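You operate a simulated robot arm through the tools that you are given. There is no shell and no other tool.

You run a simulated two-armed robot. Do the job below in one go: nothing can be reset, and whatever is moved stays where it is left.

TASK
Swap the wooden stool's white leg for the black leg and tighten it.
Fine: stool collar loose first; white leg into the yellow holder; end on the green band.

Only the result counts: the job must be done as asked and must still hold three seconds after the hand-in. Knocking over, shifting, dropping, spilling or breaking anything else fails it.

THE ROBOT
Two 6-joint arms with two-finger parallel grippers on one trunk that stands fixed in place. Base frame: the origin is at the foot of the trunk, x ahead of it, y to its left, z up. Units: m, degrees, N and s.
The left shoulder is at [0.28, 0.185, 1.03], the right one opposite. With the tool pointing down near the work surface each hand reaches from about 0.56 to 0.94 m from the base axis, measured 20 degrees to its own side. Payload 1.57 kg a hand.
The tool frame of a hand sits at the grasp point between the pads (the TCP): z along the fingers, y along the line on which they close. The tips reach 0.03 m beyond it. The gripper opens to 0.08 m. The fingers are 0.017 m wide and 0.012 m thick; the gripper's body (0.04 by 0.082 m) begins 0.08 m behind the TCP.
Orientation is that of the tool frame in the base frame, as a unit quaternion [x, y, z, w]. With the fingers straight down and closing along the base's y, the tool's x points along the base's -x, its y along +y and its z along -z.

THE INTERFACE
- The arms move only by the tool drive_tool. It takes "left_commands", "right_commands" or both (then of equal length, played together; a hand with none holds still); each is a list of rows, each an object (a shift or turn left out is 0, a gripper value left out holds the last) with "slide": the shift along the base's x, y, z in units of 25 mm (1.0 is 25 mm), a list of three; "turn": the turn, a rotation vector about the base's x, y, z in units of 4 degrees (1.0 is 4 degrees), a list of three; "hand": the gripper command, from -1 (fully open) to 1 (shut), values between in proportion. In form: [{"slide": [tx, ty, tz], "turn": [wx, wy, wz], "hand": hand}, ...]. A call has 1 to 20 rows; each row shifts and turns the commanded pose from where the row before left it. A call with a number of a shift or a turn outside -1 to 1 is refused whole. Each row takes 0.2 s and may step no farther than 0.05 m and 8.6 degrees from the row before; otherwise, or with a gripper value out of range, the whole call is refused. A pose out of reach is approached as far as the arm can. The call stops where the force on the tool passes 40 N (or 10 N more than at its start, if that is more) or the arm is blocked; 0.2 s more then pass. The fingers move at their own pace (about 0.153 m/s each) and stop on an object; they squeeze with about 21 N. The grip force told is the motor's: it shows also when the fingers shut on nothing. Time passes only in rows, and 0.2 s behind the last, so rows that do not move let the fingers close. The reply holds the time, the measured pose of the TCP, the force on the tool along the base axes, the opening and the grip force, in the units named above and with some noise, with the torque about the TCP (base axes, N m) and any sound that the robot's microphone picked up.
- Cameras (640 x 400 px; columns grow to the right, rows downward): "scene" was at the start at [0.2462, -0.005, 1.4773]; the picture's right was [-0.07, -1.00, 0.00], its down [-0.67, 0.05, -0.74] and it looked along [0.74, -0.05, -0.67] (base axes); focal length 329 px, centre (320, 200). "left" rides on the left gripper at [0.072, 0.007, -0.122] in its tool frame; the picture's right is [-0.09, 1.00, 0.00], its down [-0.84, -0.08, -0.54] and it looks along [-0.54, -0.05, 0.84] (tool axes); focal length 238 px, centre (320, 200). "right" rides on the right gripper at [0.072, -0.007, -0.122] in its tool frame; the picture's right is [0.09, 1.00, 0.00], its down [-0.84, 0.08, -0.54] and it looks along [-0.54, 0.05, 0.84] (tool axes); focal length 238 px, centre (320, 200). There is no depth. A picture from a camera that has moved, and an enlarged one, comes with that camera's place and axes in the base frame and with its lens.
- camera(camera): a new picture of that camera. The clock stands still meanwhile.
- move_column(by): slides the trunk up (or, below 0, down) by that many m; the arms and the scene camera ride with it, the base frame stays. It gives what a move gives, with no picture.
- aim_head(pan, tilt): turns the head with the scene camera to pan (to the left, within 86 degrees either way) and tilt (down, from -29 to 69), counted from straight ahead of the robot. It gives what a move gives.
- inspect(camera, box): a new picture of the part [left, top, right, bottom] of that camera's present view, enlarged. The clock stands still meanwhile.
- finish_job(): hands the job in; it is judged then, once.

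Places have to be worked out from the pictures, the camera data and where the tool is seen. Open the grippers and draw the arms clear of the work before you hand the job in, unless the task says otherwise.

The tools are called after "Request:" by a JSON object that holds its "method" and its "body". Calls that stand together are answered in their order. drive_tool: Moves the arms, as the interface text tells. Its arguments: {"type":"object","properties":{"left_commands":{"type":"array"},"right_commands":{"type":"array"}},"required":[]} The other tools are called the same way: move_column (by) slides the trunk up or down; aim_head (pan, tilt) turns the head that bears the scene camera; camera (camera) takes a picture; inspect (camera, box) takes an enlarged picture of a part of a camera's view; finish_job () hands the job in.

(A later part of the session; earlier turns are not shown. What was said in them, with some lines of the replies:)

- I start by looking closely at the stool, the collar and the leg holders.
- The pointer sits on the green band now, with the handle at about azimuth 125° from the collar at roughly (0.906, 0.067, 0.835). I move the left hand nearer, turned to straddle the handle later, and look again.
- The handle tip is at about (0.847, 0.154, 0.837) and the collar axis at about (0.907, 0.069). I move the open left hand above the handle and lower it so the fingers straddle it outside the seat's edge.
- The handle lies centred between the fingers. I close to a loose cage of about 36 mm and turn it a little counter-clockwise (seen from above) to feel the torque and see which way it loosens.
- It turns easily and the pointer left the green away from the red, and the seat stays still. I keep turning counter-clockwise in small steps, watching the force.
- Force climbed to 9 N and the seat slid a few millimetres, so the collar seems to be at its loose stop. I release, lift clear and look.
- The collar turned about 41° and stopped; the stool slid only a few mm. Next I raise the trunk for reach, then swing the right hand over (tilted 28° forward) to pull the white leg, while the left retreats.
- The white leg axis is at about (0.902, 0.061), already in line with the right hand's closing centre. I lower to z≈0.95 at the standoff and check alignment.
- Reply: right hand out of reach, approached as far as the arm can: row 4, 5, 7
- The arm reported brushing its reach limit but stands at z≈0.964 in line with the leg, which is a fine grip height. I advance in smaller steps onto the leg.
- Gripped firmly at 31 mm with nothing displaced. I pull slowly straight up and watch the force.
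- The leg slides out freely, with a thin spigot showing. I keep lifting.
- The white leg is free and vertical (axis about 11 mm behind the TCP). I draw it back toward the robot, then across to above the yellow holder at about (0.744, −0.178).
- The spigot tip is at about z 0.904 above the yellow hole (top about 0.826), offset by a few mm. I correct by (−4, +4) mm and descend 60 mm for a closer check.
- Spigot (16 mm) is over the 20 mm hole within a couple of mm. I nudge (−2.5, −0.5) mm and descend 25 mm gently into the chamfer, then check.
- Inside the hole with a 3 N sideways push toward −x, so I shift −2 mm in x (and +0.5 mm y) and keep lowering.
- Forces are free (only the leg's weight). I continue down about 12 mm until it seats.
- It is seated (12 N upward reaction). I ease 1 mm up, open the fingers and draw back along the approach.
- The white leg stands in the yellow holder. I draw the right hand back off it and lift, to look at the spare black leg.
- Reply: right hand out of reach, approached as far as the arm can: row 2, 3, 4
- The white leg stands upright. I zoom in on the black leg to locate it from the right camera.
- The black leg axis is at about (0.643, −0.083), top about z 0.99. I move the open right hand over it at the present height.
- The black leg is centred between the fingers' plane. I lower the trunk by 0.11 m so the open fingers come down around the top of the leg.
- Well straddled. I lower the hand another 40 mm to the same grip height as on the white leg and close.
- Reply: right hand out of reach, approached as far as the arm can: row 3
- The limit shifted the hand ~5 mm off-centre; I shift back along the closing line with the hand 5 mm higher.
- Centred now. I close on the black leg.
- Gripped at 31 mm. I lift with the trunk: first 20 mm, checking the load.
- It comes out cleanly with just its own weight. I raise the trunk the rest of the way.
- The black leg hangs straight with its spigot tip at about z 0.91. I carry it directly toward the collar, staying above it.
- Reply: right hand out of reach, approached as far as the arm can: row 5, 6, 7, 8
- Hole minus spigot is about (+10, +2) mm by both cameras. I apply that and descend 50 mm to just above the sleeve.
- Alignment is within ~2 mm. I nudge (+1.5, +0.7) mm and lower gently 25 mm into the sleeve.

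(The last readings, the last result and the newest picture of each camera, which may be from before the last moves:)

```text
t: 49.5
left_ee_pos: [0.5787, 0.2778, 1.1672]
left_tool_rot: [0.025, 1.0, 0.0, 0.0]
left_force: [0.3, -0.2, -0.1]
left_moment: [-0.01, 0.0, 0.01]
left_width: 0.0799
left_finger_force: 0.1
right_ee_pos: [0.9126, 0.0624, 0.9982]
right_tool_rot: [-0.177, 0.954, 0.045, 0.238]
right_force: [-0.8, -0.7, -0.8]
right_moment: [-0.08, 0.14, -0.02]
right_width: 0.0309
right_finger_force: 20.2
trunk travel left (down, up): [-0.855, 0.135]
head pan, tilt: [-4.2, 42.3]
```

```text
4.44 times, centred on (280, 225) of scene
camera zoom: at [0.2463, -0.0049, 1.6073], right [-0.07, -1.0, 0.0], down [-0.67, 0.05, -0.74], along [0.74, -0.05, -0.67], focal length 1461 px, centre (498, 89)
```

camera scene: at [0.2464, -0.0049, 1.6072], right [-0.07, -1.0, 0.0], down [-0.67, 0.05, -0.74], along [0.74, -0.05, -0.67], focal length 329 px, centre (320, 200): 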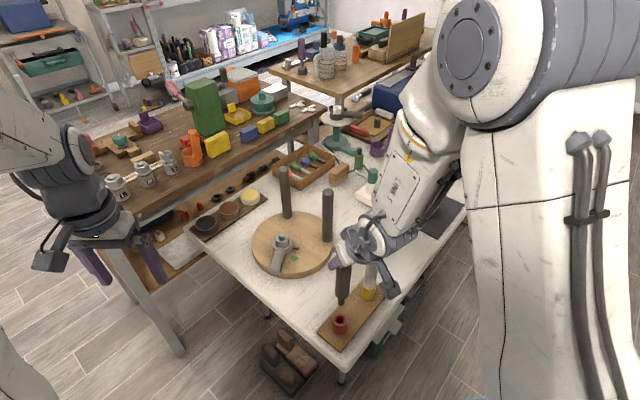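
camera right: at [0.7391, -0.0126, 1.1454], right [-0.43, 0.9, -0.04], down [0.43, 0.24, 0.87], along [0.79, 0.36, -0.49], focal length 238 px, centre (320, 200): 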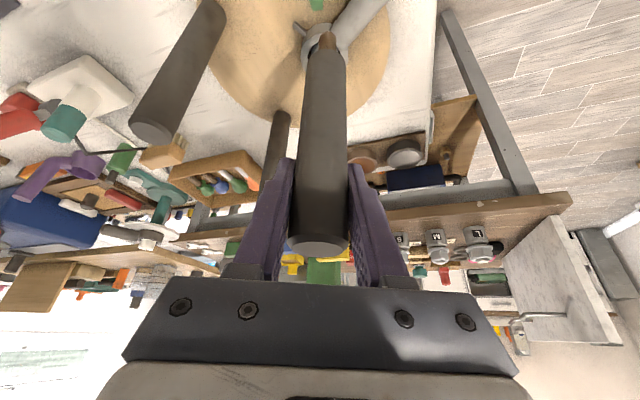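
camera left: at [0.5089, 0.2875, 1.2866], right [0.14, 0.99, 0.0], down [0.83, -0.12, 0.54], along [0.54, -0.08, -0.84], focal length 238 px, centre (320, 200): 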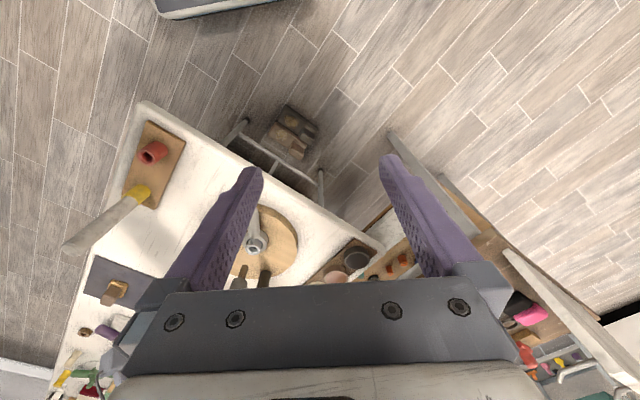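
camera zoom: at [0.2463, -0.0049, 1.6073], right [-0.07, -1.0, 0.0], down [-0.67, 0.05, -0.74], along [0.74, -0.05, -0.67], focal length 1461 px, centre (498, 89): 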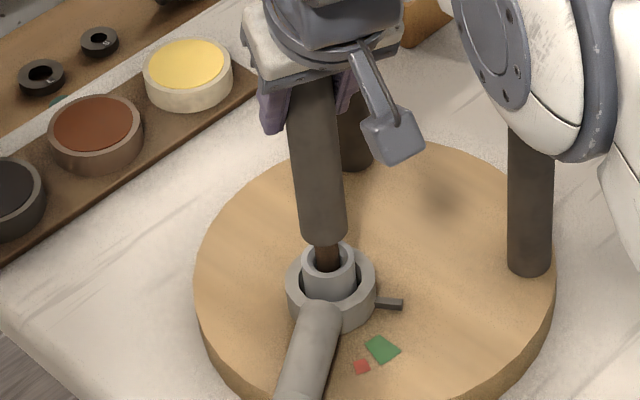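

Request:
{"method": "drive_tool", "body": {"right_commands": [{"slide": [-0.04, 0.04, 0]}, {"slide": [0, 0, -0.2]}, {"slide": [0, 0, -0.2]}, {"slide": [0, 0, -0.2]}, {"slide": [0, 0, -0.16]}, {}]}}

Request:
{"method": "inspect", "body": {"camera": "right", "box": [270, 0, 390, 90]}}

Request:
{"method": "inspect", "body": {"camera": "scene", "box": [240, 180, 320, 270]}}

```text
t: 50.9
left_ee_pos: [0.5794, 0.2765, 1.1653]
left_tool_rot: [0.027, 1.0, -0.001, 0.0]
left_force: [0.3, 0.5, 0.0]
left_moment: [-0.01, 0.01, 0.02]
left_width: 0.08
left_finger_force: 0.3
right_ee_pos: [0.9111, 0.0628, 0.9785]
right_tool_rot: [-0.177, 0.954, 0.044, 0.237]
right_force: [-1.5, -1.7, -0.4]
right_moment: [-0.27, 0.22, 0.01]
right_width: 0.0309
right_finger_force: 20.5
trunk travel left (down, up): [-0.855, 0.135]
head pan, tilt: [-4.2, 42.3]
```

```text
4.44 times, centred on (330, 45) of right
camera zoom: at [0.8008, 0.0125, 1.0511], right [-0.43, 0.9, -0.04], down [0.43, 0.25, 0.87], along [0.79, 0.36, -0.49], focal length 1059 px, centre (276, 889)
```

zoom: 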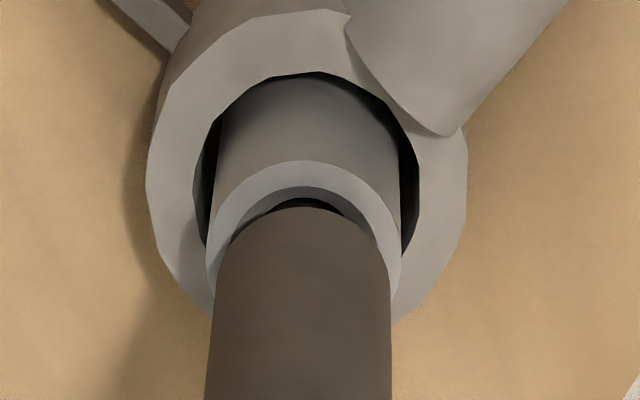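

```text
4.44 times, centred on (280, 225) of scene
camera zoom: at [0.2462, -0.005, 1.6073], right [-0.07, -1.0, 0.0], down [-0.67, 0.05, -0.74], along [0.74, -0.05, -0.67], focal length 1461 px, centre (498, 89)
```

zoom: 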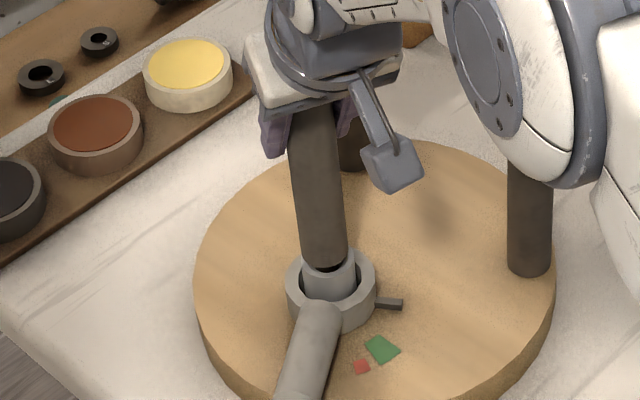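

Request:
{"method": "drive_tool", "body": {"right_commands": [{"slide": [-0.02, -0.03, 0]}, {"slide": [0, 0, -0.1]}, {"slide": [0, 0, -0.1]}, {}]}}

Request:
{"method": "inspect", "body": {"camera": "right", "box": [270, 0, 390, 90]}}

```text
t: 51.9
left_ee_pos: [0.5794, 0.2777, 1.1651]
left_tool_rot: [0.026, 1.0, 0.0, 0.0]
left_force: [0.5, -0.3, -0.4]
left_moment: [0.05, -0.02, -0.02]
left_width: 0.0799
left_finger_force: 0.1
right_ee_pos: [0.9102, 0.0627, 0.9741]
right_tool_rot: [-0.177, 0.954, 0.045, 0.237]
right_force: [-0.3, -0.9, -1.1]
right_moment: [0.01, 0.01, 0.0]
right_width: 0.031
right_finger_force: 21.0
trunk travel left (down, up): [-0.855, 0.135]
head pan, tilt: [-4.2, 42.3]
```

```text
4.44 times, centred on (330, 45) of right
camera zoom: at [0.8003, 0.0115, 1.0464], right [-0.43, 0.9, -0.04], down [0.42, 0.24, 0.87], along [0.79, 0.36, -0.49], focal length 1059 px, centre (276, 889)
```

zoom: 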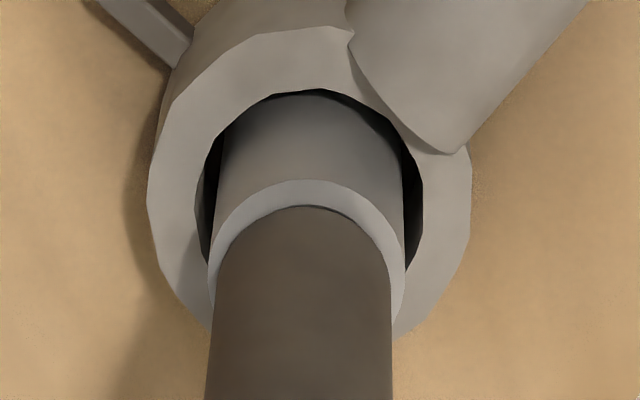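

Request:
{"method": "drive_tool", "body": {"right_commands": [{"slide": [0, 0, -0.08]}, {"slide": [0, 0, -0.08]}, {}]}}

Request:
{"method": "inspect", "body": {"camera": "right", "box": [270, 0, 390, 90]}}

Request:
{"method": "inspect", "body": {"camera": "scene", "box": [240, 180, 320, 270]}}

```text
t: 52.7
left_ee_pos: [0.5785, 0.2778, 1.1658]
left_tool_rot: [0.026, 1.0, 0.0, 0.0]
left_force: [-0.5, 0.6, -0.1]
left_moment: [0.01, 0.01, -0.02]
left_width: 0.0801
left_finger_force: 0.0
right_ee_pos: [0.9108, 0.0632, 0.9732]
right_tool_rot: [-0.176, 0.953, 0.045, 0.24]
right_force: [-2.2, -1.5, 13.3]
right_moment: [-0.13, 0.17, 0.07]
right_width: 0.031
right_finger_force: 20.7
trunk travel left (down, up): [-0.855, 0.135]
head pan, tilt: [-4.2, 42.3]
```

```text
4.44 times, centred on (330, 45) of right
camera zoom: at [0.8006, 0.0117, 1.0446], right [-0.43, 0.9, -0.04], down [0.42, 0.24, 0.87], along [0.8, 0.36, -0.48], focal length 1059 px, centre (276, 889)
```

zoom: 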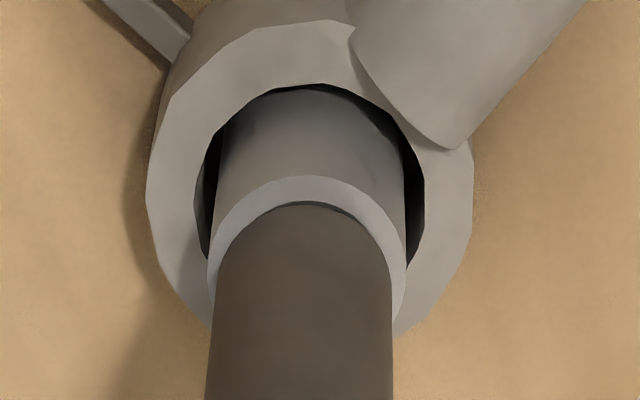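

```text
4.44 times, centred on (280, 225) of scene
camera zoom: at [0.2453, -0.005, 1.6076], right [-0.07, -1.0, 0.0], down [-0.67, 0.05, -0.74], along [0.74, -0.05, -0.67], focal length 1461 px, centre (498, 89)
```

zoom: 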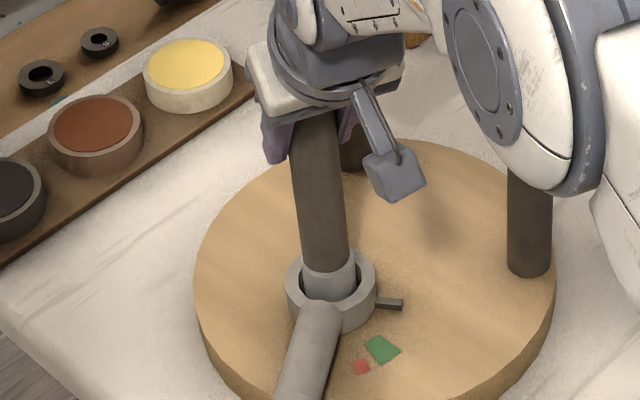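

The black leg is seated (13 N reaction at the expected height). I ease off, open, and withdraw the right hand back along its own axis.

Request:
{"method": "drive_tool", "body": {"right_commands": [{"slide": [0, 0, 0.08]}, {"hand": -1}, {"hand": -1}, {"hand": -1}, {"slide": [-0.4, -0.15, 0.8]}, {"slide": [-0.4, -0.15, 0.8]}, {"slide": [-0.4, -0.15, 0.8]}, {"slide": [-0.4, -0.15, 0.8]}, {"slide": [-0.4, -0.15, 0.8]}, {"slide": [-0.4, -0.15, 0.8]}, {"slide": [-0.4, -0.15, 0.8]}, {}]}}

Request:
{"method": "camera", "body": {"camera": "right"}}

Request:
{"method": "camera", "body": {"camera": "scene"}}

```text
t: 55.3
left_ee_pos: [0.5785, 0.2774, 1.1655]
left_tool_rot: [0.027, 1.0, -0.001, 0.0]
left_force: [0.1, -0.2, 0.5]
left_moment: [0.03, -0.01, -0.01]
left_width: 0.0805
left_finger_force: 0.1
right_ee_pos: [0.8413, 0.0369, 1.1118]
right_tool_rot: [-0.176, 0.954, 0.045, 0.238]
right_force: [-0.2, -1.1, -0.4]
right_moment: [0.01, -0.01, 0.02]
right_width: 0.0799
right_finger_force: 0.0
trunk travel left (down, up): [-0.855, 0.135]
head pan, tilt: [-4.2, 42.3]
```

```text
taken
camera right: at [0.7304, -0.0151, 1.1848], right [-0.43, 0.9, -0.04], down [0.42, 0.24, 0.87], along [0.79, 0.36, -0.49], focal length 238 px, centre (320, 200)
```

right: 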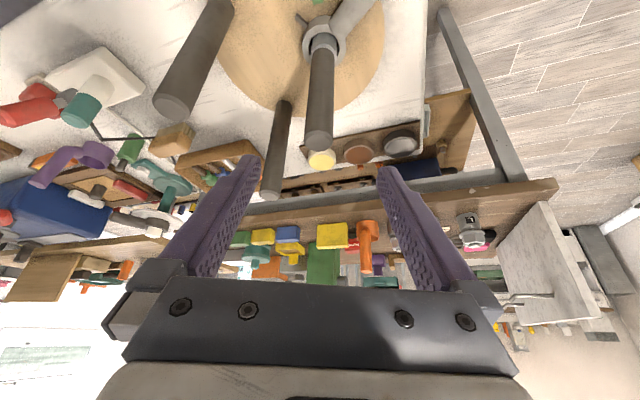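

```text
taken
camera scene: at [0.246, -0.005, 1.6073], right [-0.07, -1.0, 0.0], down [-0.67, 0.05, -0.74], along [0.74, -0.05, -0.67], focal length 329 px, centre (320, 200)
```

scene: 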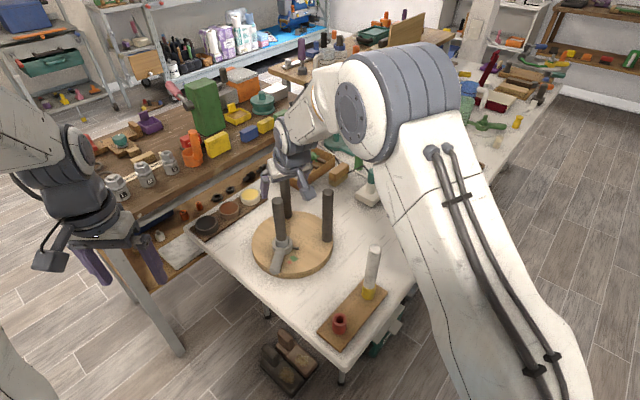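

The black leg stands by itself in the socket. I park the right hand out to the right and high.

Request:
{"method": "drive_tool", "body": {"right_commands": [{"slide": [-0.643, -0.952, 0.235]}, {"slide": [-0.643, -0.952, 0.235]}, {"slide": [-0.643, -0.952, 0.235]}, {"slide": [-0.643, -0.952, 0.235]}, {"slide": [-0.643, -0.952, 0.235]}, {"slide": [-0.643, -0.952, 0.235]}, {"slide": [-0.643, -0.952, 0.235]}, {"slide": [-0.643, -0.952, 0.235]}, {"slide": [-0.643, -0.952, 0.235]}, {"slide": [-0.643, -0.952, 0.235]}, {"slide": [-0.643, -0.952, 0.235]}, {"slide": [-0.643, -0.952, 0.235]}, {"slide": [-0.643, -0.952, 0.235]}, {"slide": [-0.643, -0.952, 0.235]}, {"slide": [-0.643, -0.952, 0.235]}]}}

Request:
{"method": "camera", "body": {"camera": "scene"}}

```text
t: 58.5
left_ee_pos: [0.5788, 0.2773, 1.1647]
left_tool_rot: [0.026, 1.0, 0.0, 0.0]
left_force: [0.0, 0.0, 0.3]
left_moment: [0.01, 0.0, 0.01]
left_width: 0.0798
left_finger_force: 0.1
right_ee_pos: [0.6001, -0.3216, 1.1991]
right_tool_rot: [-0.177, 0.954, 0.045, 0.238]
right_force: [0.2, 0.0, 0.6]
right_moment: [-0.02, 0.01, 0.01]
right_width: 0.0802
right_finger_force: 0.1
trunk travel left (down, up): [-0.855, 0.135]
head pan, tilt: [-4.2, 42.3]
```

```text
taken
camera scene: at [0.2462, -0.005, 1.6073], right [-0.07, -1.0, 0.0], down [-0.67, 0.05, -0.74], along [0.74, -0.05, -0.67], focal length 329 px, centre (320, 200)
```

scene: 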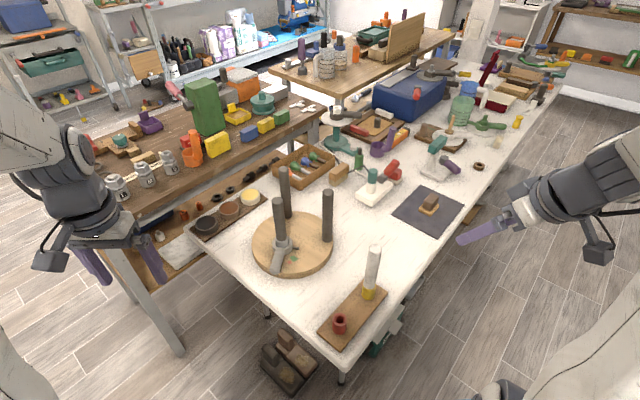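

Right is clear. I lower the trunk to its starting height and inspect the collar and stool.

Request:
{"method": "move_column", "body": {"by": -0.13}}

Request:
{"method": "inspect", "body": {"camera": "scene", "box": [180, 140, 340, 260]}}

Request:
{"method": "inspect", "body": {"camera": "scene", "box": [235, 190, 305, 245]}}

```text
t: 60.1
left_ee_pos: [0.5793, 0.2786, 1.0358]
left_tool_rot: [0.026, 1.0, 0.0, 0.001]
left_force: [-0.4, -0.1, -0.6]
left_moment: [0.02, 0.03, -0.01]
left_width: 0.08
left_finger_force: 0.2
right_ee_pos: [0.5998, -0.3207, 1.0694]
right_tool_rot: [-0.177, 0.954, 0.045, 0.237]
right_force: [0.5, 0.0, -0.2]
right_moment: [-0.01, 0.02, 0.03]
right_width: 0.0799
right_finger_force: 0.1
trunk travel left (down, up): [-0.725, 0.265]
head pan, tilt: [-4.2, 42.3]
```

```text
3.33 times, centred on (260, 200) of scene
camera zoom: at [0.2461, -0.005, 1.4774], right [-0.07, -1.0, 0.0], down [-0.67, 0.05, -0.74], along [0.74, -0.05, -0.67], focal length 1096 px, centre (520, 200)
```

zoom: 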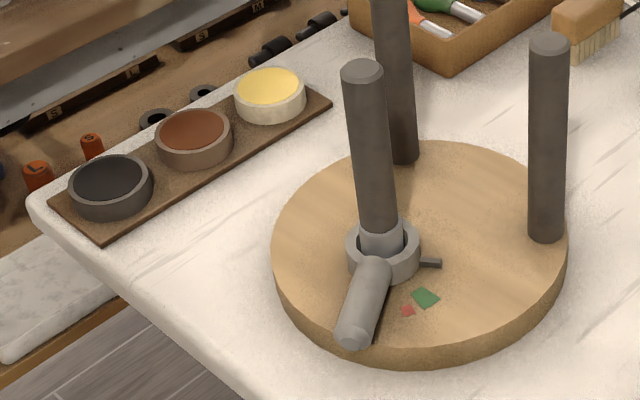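

```text
7.27 times, centred on (270, 218) of scene
camera zoom: at [0.2461, -0.005, 1.4774], right [-0.07, -1.0, 0.0], down [-0.67, 0.05, -0.74], along [0.74, -0.05, -0.67], focal length 2390 px, centre (684, 73)
```

zoom: 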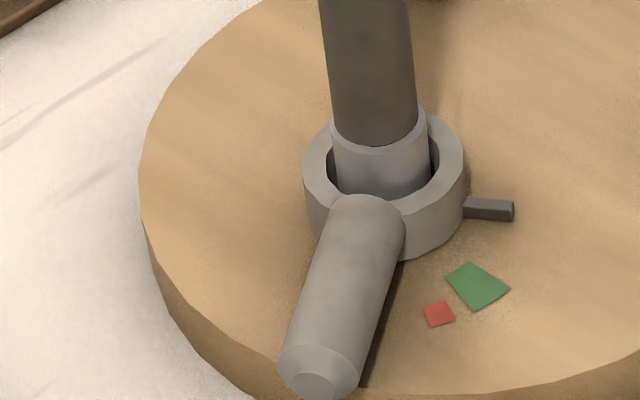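

All as before; leg seated. I bring the open left hand above the handle, yawed to match (handle azimuth about 169°).

Request:
{"method": "drive_tool", "body": {"left_commands": [{"slide": [0.827, -0.671, -0.253], "turn": [0, 0, -1], "hand": -1}, {"slide": [0.827, -0.671, -0.253], "turn": [0, 0, -1]}, {"slide": [0.827, -0.671, -0.253]}, {"slide": [0.827, -0.671, -0.253]}, {"slide": [0.827, -0.671, -0.253]}, {"slide": [0.827, -0.671, -0.253]}, {"slide": [0.827, -0.671, -0.253]}, {"slide": [0.827, -0.671, -0.253]}, {"slide": [0.827, -0.671, -0.253]}, {"slide": [0.827, -0.671, -0.253]}, {"slide": [0.827, -0.671, -0.253]}, {"slide": [0.827, -0.671, -0.253]}, {}]}}

Request:
{"method": "camera", "body": {"camera": "left"}}

Request:
{"method": "inspect", "body": {"camera": "scene", "box": [180, 140, 340, 260]}}

```text
t: 62.9
left_ee_pos: [0.828, 0.0755, 0.9588]
left_tool_rot: [0.096, 0.995, 0.0, 0.001]
left_force: [-0.1, 0.2, -0.7]
left_moment: [-0.02, 0.01, 0.0]
left_width: 0.0801
left_finger_force: 0.1
right_ee_pos: [0.6006, -0.321, 1.0704]
right_tool_rot: [-0.177, 0.954, 0.045, 0.237]
right_force: [0.8, -0.6, -0.5]
right_moment: [0.0, 0.01, -0.01]
right_width: 0.0798
right_finger_force: 0.1
trunk travel left (down, up): [-0.725, 0.265]
head pan, tilt: [-4.2, 42.3]
```

```text
taken
camera left: at [0.7596, 0.0953, 1.0809], right [0.28, 0.96, 0.0], down [0.81, -0.24, 0.54], along [0.52, -0.15, -0.84], focal length 238 px, centre (320, 200)
```

left: 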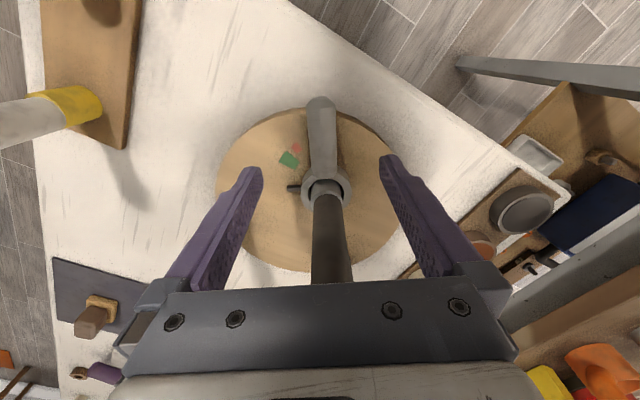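

```text
3.33 times, centred on (260, 200) of scene
camera zoom: at [0.2464, -0.0051, 1.4773], right [-0.07, -1.0, 0.0], down [-0.67, 0.05, -0.74], along [0.74, -0.05, -0.67], focal length 1096 px, centre (520, 200)
```

zoom: 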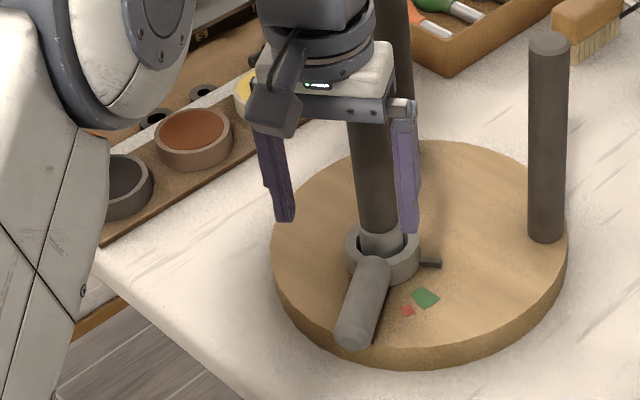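

Request:
{"method": "drive_tool", "body": {"left_commands": [{"slide": [0, 0.03, -0.9]}, {"slide": [0, 0.03, -0.9]}, {"slide": [0, 0, -0.9]}, {"slide": [0, 0, -0.9]}, {"slide": [0, 0, -0.9]}, {}]}}

Request:
{"method": "camera", "body": {"camera": "left"}}

```text
t: 64.3
left_ee_pos: [0.8288, 0.0773, 0.8457]
left_tool_rot: [0.096, 0.995, 0.0, 0.0]
left_force: [-0.6, 0.0, -0.7]
left_moment: [-0.01, 0.02, 0.0]
left_width: 0.0801
left_finger_force: 0.0
right_ee_pos: [0.5998, -0.3216, 1.0695]
right_tool_rot: [-0.177, 0.954, 0.044, 0.238]
right_force: [-0.5, 0.2, 0.5]
right_moment: [-0.01, 0.02, 0.0]
right_width: 0.0802
right_finger_force: 0.2
trunk travel left (down, up): [-0.725, 0.265]
head pan, tilt: [-4.2, 42.3]
```

```text
taken
camera left: at [0.7593, 0.0977, 0.9678], right [0.28, 0.96, 0.0], down [0.81, -0.24, 0.54], along [0.52, -0.15, -0.84], focal length 238 px, centre (320, 200)
```

left: 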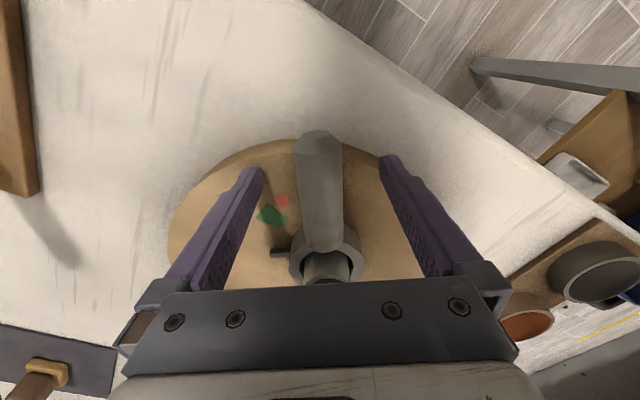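

Handle is centred. I close to the loose cage and turn clockwise about 24° (less the slack), then check forces and pointer.

Request:
{"method": "drive_tool", "body": {"left_commands": [{"hand": 0.1}, {"hand": 0.1}, {"slide": [0.052, 0.216, 0], "turn": [0, 0, -1]}, {"slide": [0.064, 0.212, 0], "turn": [0, 0, -1]}, {"slide": [0.08, 0.204, 0], "turn": [0, 0, -1]}, {"slide": [0.092, 0.2, 0], "turn": [0, 0, -1]}, {}]}}

Request:
{"method": "inspect", "body": {"camera": "scene", "box": [180, 140, 340, 260]}}

Request:
{"method": "camera", "body": {"camera": "left"}}

```text
t: 65.9
left_ee_pos: [0.8364, 0.0973, 0.8457]
left_tool_rot: [0.234, 0.972, 0.0, 0.001]
left_force: [-1.2, -2.5, -1.1]
left_moment: [-0.06, 0.01, 0.08]
left_width: 0.0388
left_finger_force: 1.8
right_ee_pos: [0.6004, -0.319, 1.0698]
right_tool_rot: [-0.178, 0.954, 0.045, 0.238]
right_force: [0.5, 0.8, -0.2]
right_moment: [-0.02, -0.01, -0.01]
right_width: 0.0799
right_finger_force: 0.0
trunk travel left (down, up): [-0.725, 0.265]
head pan, tilt: [-4.2, 42.3]
```

```text
3.33 times, centred on (260, 200) of scene
camera zoom: at [0.2462, -0.0052, 1.4773], right [-0.07, -1.0, 0.0], down [-0.67, 0.05, -0.74], along [0.74, -0.05, -0.67], focal length 1096 px, centre (520, 200)
```

zoom: 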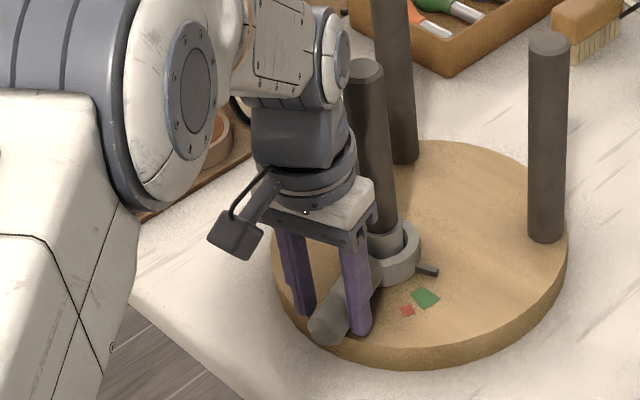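

```text
taken
camera left: at [0.7751, 0.1368, 0.9686], right [0.54, 0.84, 0.0], down [0.71, -0.45, 0.54], along [0.46, -0.29, -0.84], focal length 238 px, centre (320, 200)
```

left: 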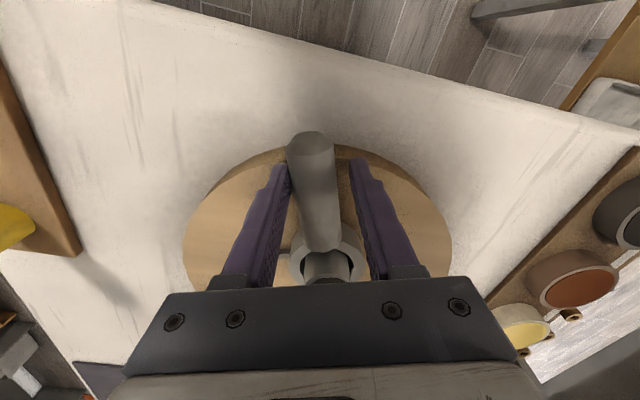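

Only ~3 N needed and the stool stays put. I continue another 16°.

Request:
{"method": "drive_tool", "body": {"left_commands": [{"slide": [0.108, 0.192, 0], "turn": [0, 0, -1]}, {"slide": [0.12, 0.184, 0], "turn": [0, 0, -1]}, {"slide": [0.136, 0.176, 0], "turn": [0, 0, -1]}, {"slide": [0.144, 0.168, 0], "turn": [0, 0, -1]}, {}]}}

Request:
{"method": "inspect", "body": {"camera": "scene", "box": [180, 140, 340, 260]}}

Request:
{"method": "inspect", "body": {"camera": "scene", "box": [260, 200, 310, 240]}}

```text
t: 67.1
left_ee_pos: [0.848, 0.1168, 0.8455]
left_tool_rot: [0.367, 0.93, 0.001, 0.0]
left_force: [-2.3, -1.9, 0.6]
left_moment: [-0.07, 0.06, 0.0]
left_width: 0.0385
left_finger_force: 0.6
right_ee_pos: [0.5997, -0.3217, 1.07]
right_tool_rot: [-0.178, 0.954, 0.045, 0.238]
right_force: [0.5, -0.6, -1.0]
right_moment: [0.0, 0.02, -0.01]
right_width: 0.0799
right_finger_force: 0.1
trunk travel left (down, up): [-0.725, 0.265]
head pan, tilt: [-4.2, 42.3]
```

```text
3.33 times, centred on (260, 200) of scene
camera zoom: at [0.2461, -0.0052, 1.4773], right [-0.07, -1.0, 0.0], down [-0.67, 0.05, -0.74], along [0.74, -0.05, -0.67], focal length 1096 px, centre (520, 200)
```

zoom: 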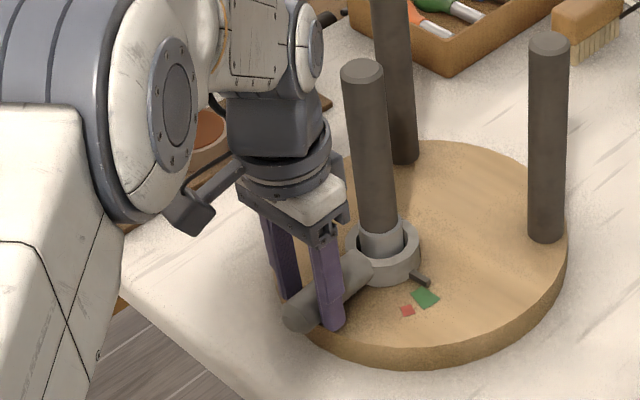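

```text
10.00 times, centred on (285, 220) of scene
camera zoom: at [0.2461, -0.0052, 1.4773], right [-0.07, -1.0, 0.0], down [-0.67, 0.05, -0.74], along [0.74, -0.05, -0.67], focal length 3286 px, centre (670, 0)
```

zoom: 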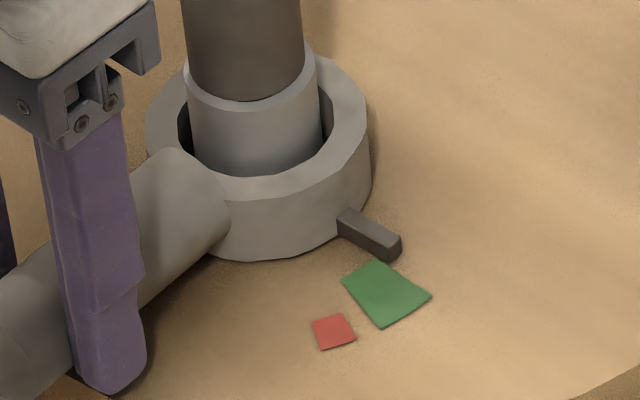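

The pointer is about 15° short of the green's centre. I turn 8° more and look again.

Request:
{"method": "drive_tool", "body": {"left_commands": [{"slide": [0.156, 0.156, 0], "turn": [0, 0, -1]}, {"slide": [0.168, 0.144, 0], "turn": [0, 0, -1]}, {}]}}

Request:
{"method": "inspect", "body": {"camera": "scene", "box": [180, 140, 340, 260]}}

Request:
{"method": "inspect", "body": {"camera": "scene", "box": [260, 200, 310, 240]}}

```text
t: 67.9
left_ee_pos: [0.8565, 0.1243, 0.8464]
left_tool_rot: [0.431, 0.902, 0.0, 0.0]
left_force: [-3.0, -2.5, -0.9]
left_moment: [0.0, 0.04, 0.04]
left_width: 0.0386
left_finger_force: 1.6
right_ee_pos: [0.6002, -0.3199, 1.0692]
right_tool_rot: [-0.177, 0.954, 0.045, 0.237]
right_force: [0.1, 0.2, 0.7]
right_moment: [-0.02, -0.01, -0.01]
right_width: 0.0801
right_finger_force: 0.0
trunk travel left (down, up): [-0.725, 0.265]
head pan, tilt: [-4.2, 42.3]
```

```text
3.33 times, centred on (260, 200) of scene
camera zoom: at [0.2461, -0.0052, 1.4773], right [-0.07, -1.0, 0.0], down [-0.67, 0.05, -0.74], along [0.74, -0.05, -0.67], focal length 1096 px, centre (520, 200)
```

zoom: 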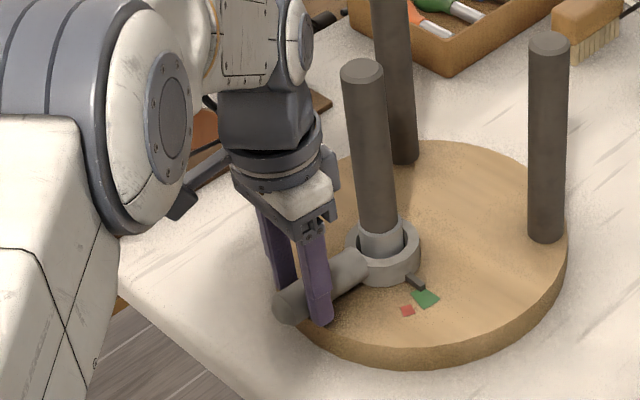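

```text
10.00 times, centred on (285, 220) of scene
camera zoom: at [0.2461, -0.0052, 1.4773], right [-0.07, -1.0, 0.0], down [-0.67, 0.05, -0.74], along [0.74, -0.05, -0.67], focal length 3286 px, centre (670, 0)
```

zoom: 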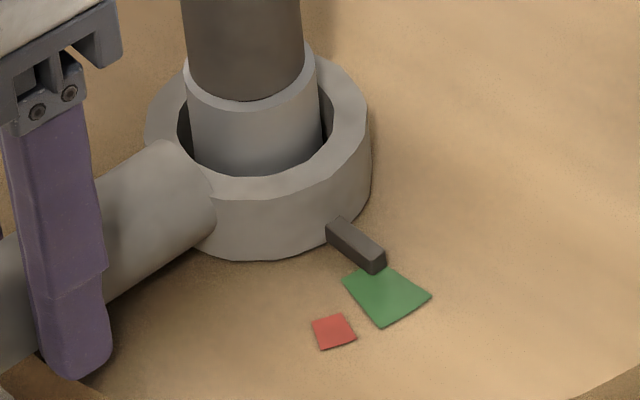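

The pointer is now at the near edge of the green, about 7° from its middle, torque still light. I turn 7° more.

Request:
{"method": "drive_tool", "body": {"left_commands": [{"slide": [0.17, 0.13, 0], "turn": [0, 0, -1]}, {"slide": [0.13, 0.09, 0], "turn": [0, 0, -0.72]}, {}, {}]}}

Request:
{"method": "inspect", "body": {"camera": "scene", "box": [180, 140, 340, 260]}}

Request:
{"method": "inspect", "body": {"camera": "scene", "box": [260, 200, 310, 240]}}

```text
t: 68.9
left_ee_pos: [0.8632, 0.1293, 0.8467]
left_tool_rot: [0.484, 0.875, 0.0, -0.001]
left_force: [-1.6, -1.6, 0.0]
left_moment: [-0.06, 0.02, 0.03]
left_width: 0.0384
left_finger_force: 1.5
right_ee_pos: [0.6008, -0.321, 1.0704]
right_tool_rot: [-0.176, 0.954, 0.045, 0.238]
right_force: [-0.5, -0.6, 0.9]
right_moment: [0.0, 0.02, 0.04]
right_width: 0.0801
right_finger_force: 0.1
trunk travel left (down, up): [-0.725, 0.265]
head pan, tilt: [-4.2, 42.3]
```

```text
3.33 times, centred on (260, 200) of scene
camera zoom: at [0.2461, -0.0052, 1.4773], right [-0.07, -1.0, 0.0], down [-0.67, 0.05, -0.74], along [0.74, -0.05, -0.67], focal length 1096 px, centre (520, 200)
```

zoom: 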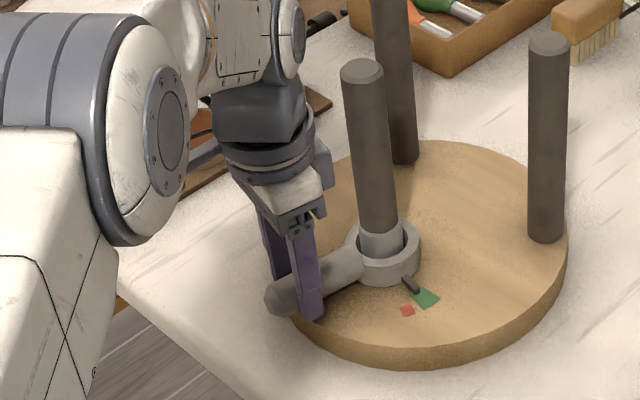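

```text
10.00 times, centred on (285, 220) of scene
camera zoom: at [0.2461, -0.0052, 1.4773], right [-0.07, -1.0, 0.0], down [-0.67, 0.05, -0.74], along [0.74, -0.05, -0.67], focal length 3286 px, centre (670, 0)
```

zoom: 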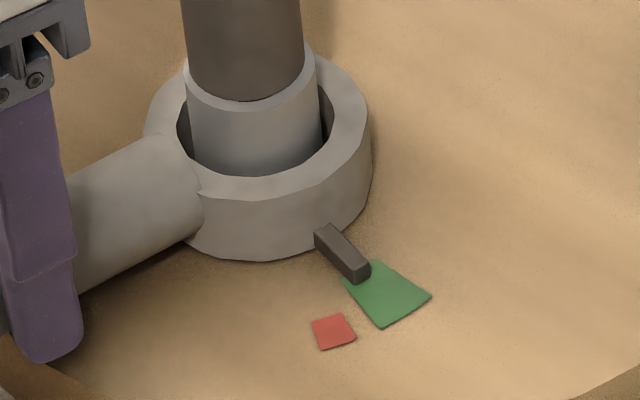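

The pointer's line now runs through the middle of the green band, short of the red. I release the handle, lift and withdraw the left hand.

Request:
{"method": "drive_tool", "body": {"left_commands": [{"hand": -1}, {"hand": -1}, {"hand": -1}, {"slide": [0, 0, 0.8]}, {"slide": [0, 0, 0.8]}, {"slide": [0, 0, 0.8]}, {"slide": [0, 0, 0.8]}, {"slide": [0, 0, 0.8]}, {"slide": [0, 0, 0.8]}, {"slide": [-1, 0.5, 0]}, {"slide": [-1, 0.5, 0]}, {"slide": [-1, 0.5, 0]}, {"slide": [-1, 0.5, 0]}, {"slide": [-1, 0.5, 0.4]}, {"slide": [-1, 0.5, 0.4]}, {"slide": [-1, 0.5, 0.4]}, {"slide": [-1, 0.5, 0.4]}, {"slide": [-1, 0.5, 0.4]}, {"slide": [-1, 0.5, 0.4]}]}}

Request:
{"method": "inspect", "body": {"camera": "scene", "box": [235, 190, 305, 245]}}

Request:
{"method": "inspect", "body": {"camera": "scene", "box": [260, 200, 310, 240]}}

Request:
{"method": "camera", "body": {"camera": "scene"}}

```text
t: 72.9
left_ee_pos: [0.6136, 0.2548, 1.0267]
left_tool_rot: [0.484, 0.875, 0.0, 0.001]
left_force: [0.5, -0.9, -1.0]
left_moment: [-0.01, -0.02, -0.01]
left_width: 0.0799
left_finger_force: 0.1
right_ee_pos: [0.6005, -0.3214, 1.0693]
right_tool_rot: [-0.177, 0.954, 0.045, 0.238]
right_force: [0.7, -0.4, -0.3]
right_moment: [0.0, 0.01, -0.01]
right_width: 0.0799
right_finger_force: 0.0
trunk travel left (down, up): [-0.725, 0.265]
head pan, tilt: [-4.2, 42.3]
```

```text
7.27 times, centred on (270, 218) of scene
camera zoom: at [0.2464, -0.0051, 1.4773], right [-0.07, -1.0, 0.0], down [-0.67, 0.05, -0.74], along [0.74, -0.05, -0.67], focal length 2390 px, centre (684, 73)
```

zoom: 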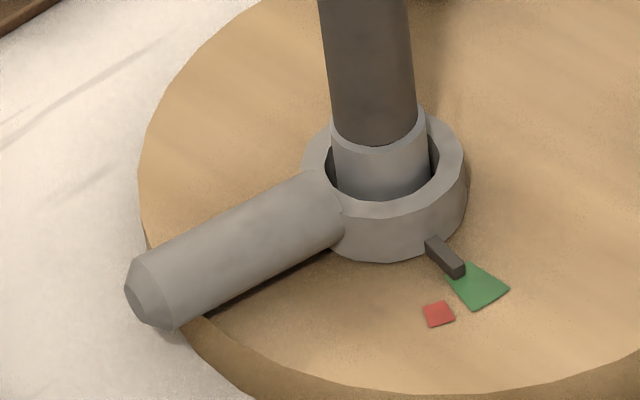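

```text
10.00 times, centred on (285, 220) of scene
camera zoom: at [0.2464, -0.0051, 1.4773], right [-0.07, -1.0, 0.0], down [-0.67, 0.05, -0.74], along [0.74, -0.05, -0.67], focal length 3286 px, centre (670, 0)
```

zoom: 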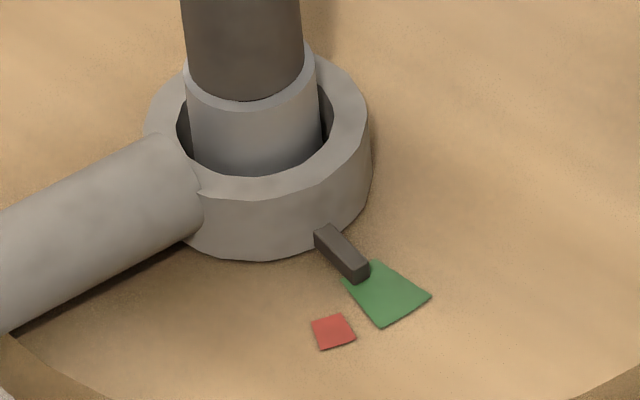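

```text
taken
camera scene: at [0.2464, -0.0051, 1.4773], right [-0.07, -1.0, 0.0], down [-0.67, 0.05, -0.74], along [0.74, -0.05, -0.67], focal length 329 px, centre (320, 200)
```

scene: 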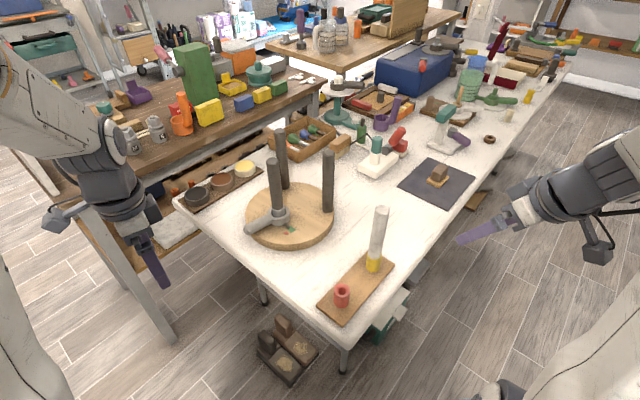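

Pointer rests on green and stays after release. I bring the left camera back over once for a more overhead check of the pointer within the band.

Request:
{"method": "drive_tool", "body": {"left_commands": [{"slide": [0.927, -0.275, -0.235]}, {"slide": [0.927, -0.275, -0.235]}, {"slide": [0.927, -0.275, -0.235]}, {"slide": [0.927, -0.275, -0.235]}, {"slide": [0.927, -0.275, -0.235]}, {"slide": [0.927, -0.275, -0.235]}, {"slide": [0.927, -0.275, -0.235]}, {"slide": [0.927, -0.275, -0.235]}, {}]}}

Request:
{"method": "inspect", "body": {"camera": "left", "box": [290, 205, 360, 260]}}

Request:
{"method": "inspect", "body": {"camera": "left", "box": [260, 160, 420, 290]}}

Request:
{"method": "inspect", "body": {"camera": "scene", "box": [300, 190, 440, 330]}}

```text
t: 74.9
left_ee_pos: [0.7979, 0.1993, 0.9794]
left_tool_rot: [0.483, 0.875, 0.0, -0.001]
left_force: [-0.2, 1.0, -0.4]
left_moment: [-0.03, -0.01, 0.02]
left_width: 0.0803
left_finger_force: 0.1
right_ee_pos: [0.5989, -0.3204, 1.0707]
right_tool_rot: [-0.177, 0.954, 0.045, 0.238]
right_force: [0.4, 0.7, 0.3]
right_moment: [0.02, -0.02, 0.02]
right_width: 0.0799
right_finger_force: 0.1
trunk travel left (down, up): [-0.725, 0.265]
head pan, tilt: [-4.2, 42.3]
```

```text
7.27 times, centred on (325, 232) of left
camera zoom: at [0.7674, 0.2632, 1.1014], right [0.89, 0.45, 0.0], down [0.38, -0.75, 0.54], along [0.24, -0.48, -0.84], focal length 1734 px, centre (284, -36)
```

zoom: 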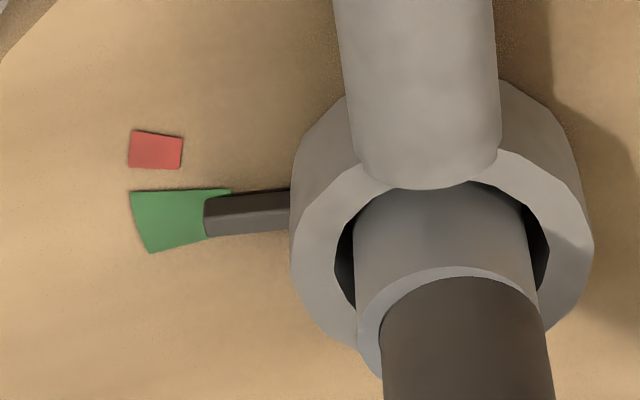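

```text
3.08 times, centred on (340, 225) of left
camera zoom: at [0.7674, 0.2632, 1.1014], right [0.89, 0.45, 0.0], down [0.38, -0.75, 0.54], along [0.24, -0.48, -0.84], focal length 733 px, centre (258, 123)
```

zoom: 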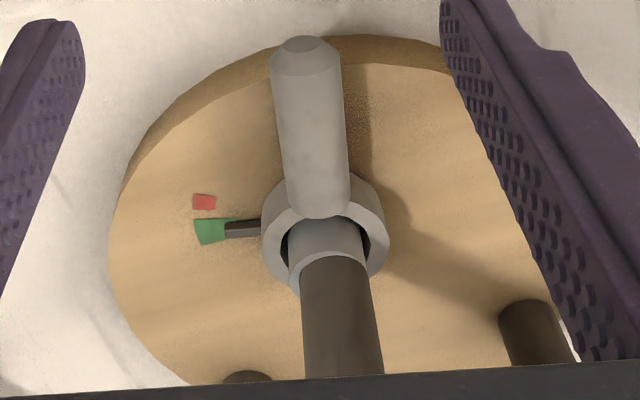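

```text
2.86 times, centred on (370, 260) of scene
camera zoom: at [0.2464, -0.0051, 1.4773], right [-0.07, -1.0, 0.0], down [-0.67, 0.05, -0.74], along [0.74, -0.05, -0.67], focal length 939 px, centre (177, 29)
```

zoom: 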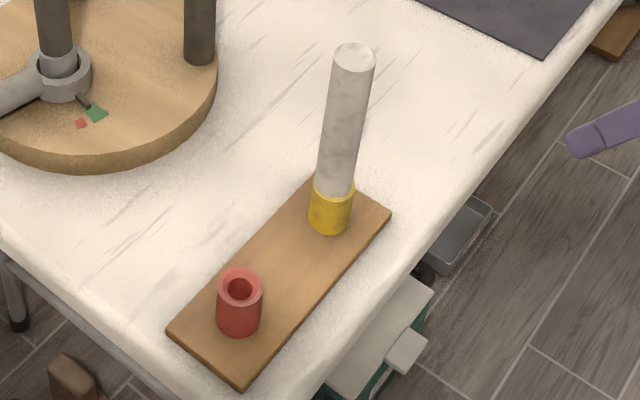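

From above, the pointer is in the middle of the green band, and the white leg is fully seated in the yellow holder. I draw the left hand back clear of the work.

Request:
{"method": "drive_tool", "body": {"left_commands": [{"slide": [-0.9, 0.35, 0.3]}, {"slide": [-0.9, 0.35, 0.3]}, {"slide": [-0.9, 0.35, 0.3]}, {"slide": [-0.9, 0.35, 0.3]}, {"slide": [-0.9, 0.35, 0.3]}, {"slide": [-0.9, 0.35, 0.3]}, {"slide": [-0.9, 0.35, 0.3]}, {"slide": [-0.9, 0.35, 0.3]}, {"slide": [-0.9, 0.2, 0.3]}, {}, {}]}}

Request:
{"method": "camera", "body": {"camera": "scene"}}

```text
t: 77.3
left_ee_pos: [0.5958, 0.2746, 1.0482]
left_tool_rot: [0.485, 0.875, 0.0, 0.0]
left_force: [0.1, 0.8, -0.4]
left_moment: [0.06, -0.01, 0.04]
left_width: 0.0802
left_finger_force: 0.0
right_ee_pos: [0.6, -0.3205, 1.07]
right_tool_rot: [-0.176, 0.954, 0.045, 0.238]
right_force: [0.6, 0.0, -0.1]
right_moment: [-0.01, -0.03, -0.01]
right_width: 0.0801
right_finger_force: 0.0
trunk travel left (down, up): [-0.725, 0.265]
head pan, tilt: [-4.2, 42.3]
```

```text
taken
camera scene: at [0.2462, -0.005, 1.4773], right [-0.07, -1.0, 0.0], down [-0.67, 0.05, -0.74], along [0.74, -0.05, -0.67], focal length 329 px, centre (320, 200)
```

scene: 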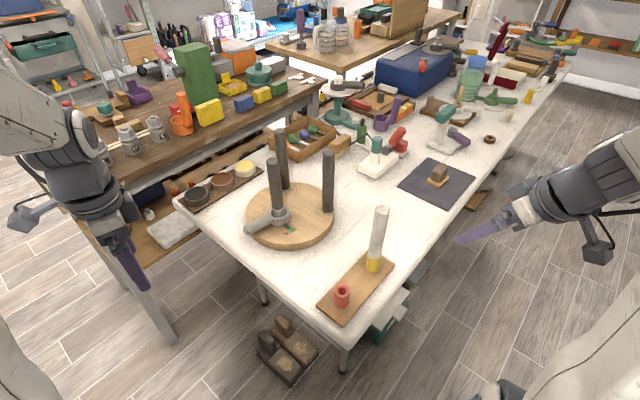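

Both grippers are open and clear. The black leg is tightened on green, the white leg stands in the yellow holder, and everything else looks undisturbed, so I hand in.

Request:
{"method": "finish_job", "body": {}}

```text
The job is handed in.
```

The stool now has the black leg in place of the white one, and the job is handed in; I haven't seen the verdict.

- **Collar:** I turned it loose first, until it stopped at about 41°. After fitting the black leg I tightened it again. The pointer now sits in the middle of the green band and stayed there after I let go.
- **White leg:** It is fully seated and standing upright in the yellow holder. The red holder, where the black leg came from, is now empty.
- **Stool shift:** When the collar hit its loose stop, the stool slid a few millimetres and turned about 3–4°. I did not move it back. It stayed put while I tightened the collar.

As far as the pictures show, nothing else was moved. Both grippers are open and clear of the work.
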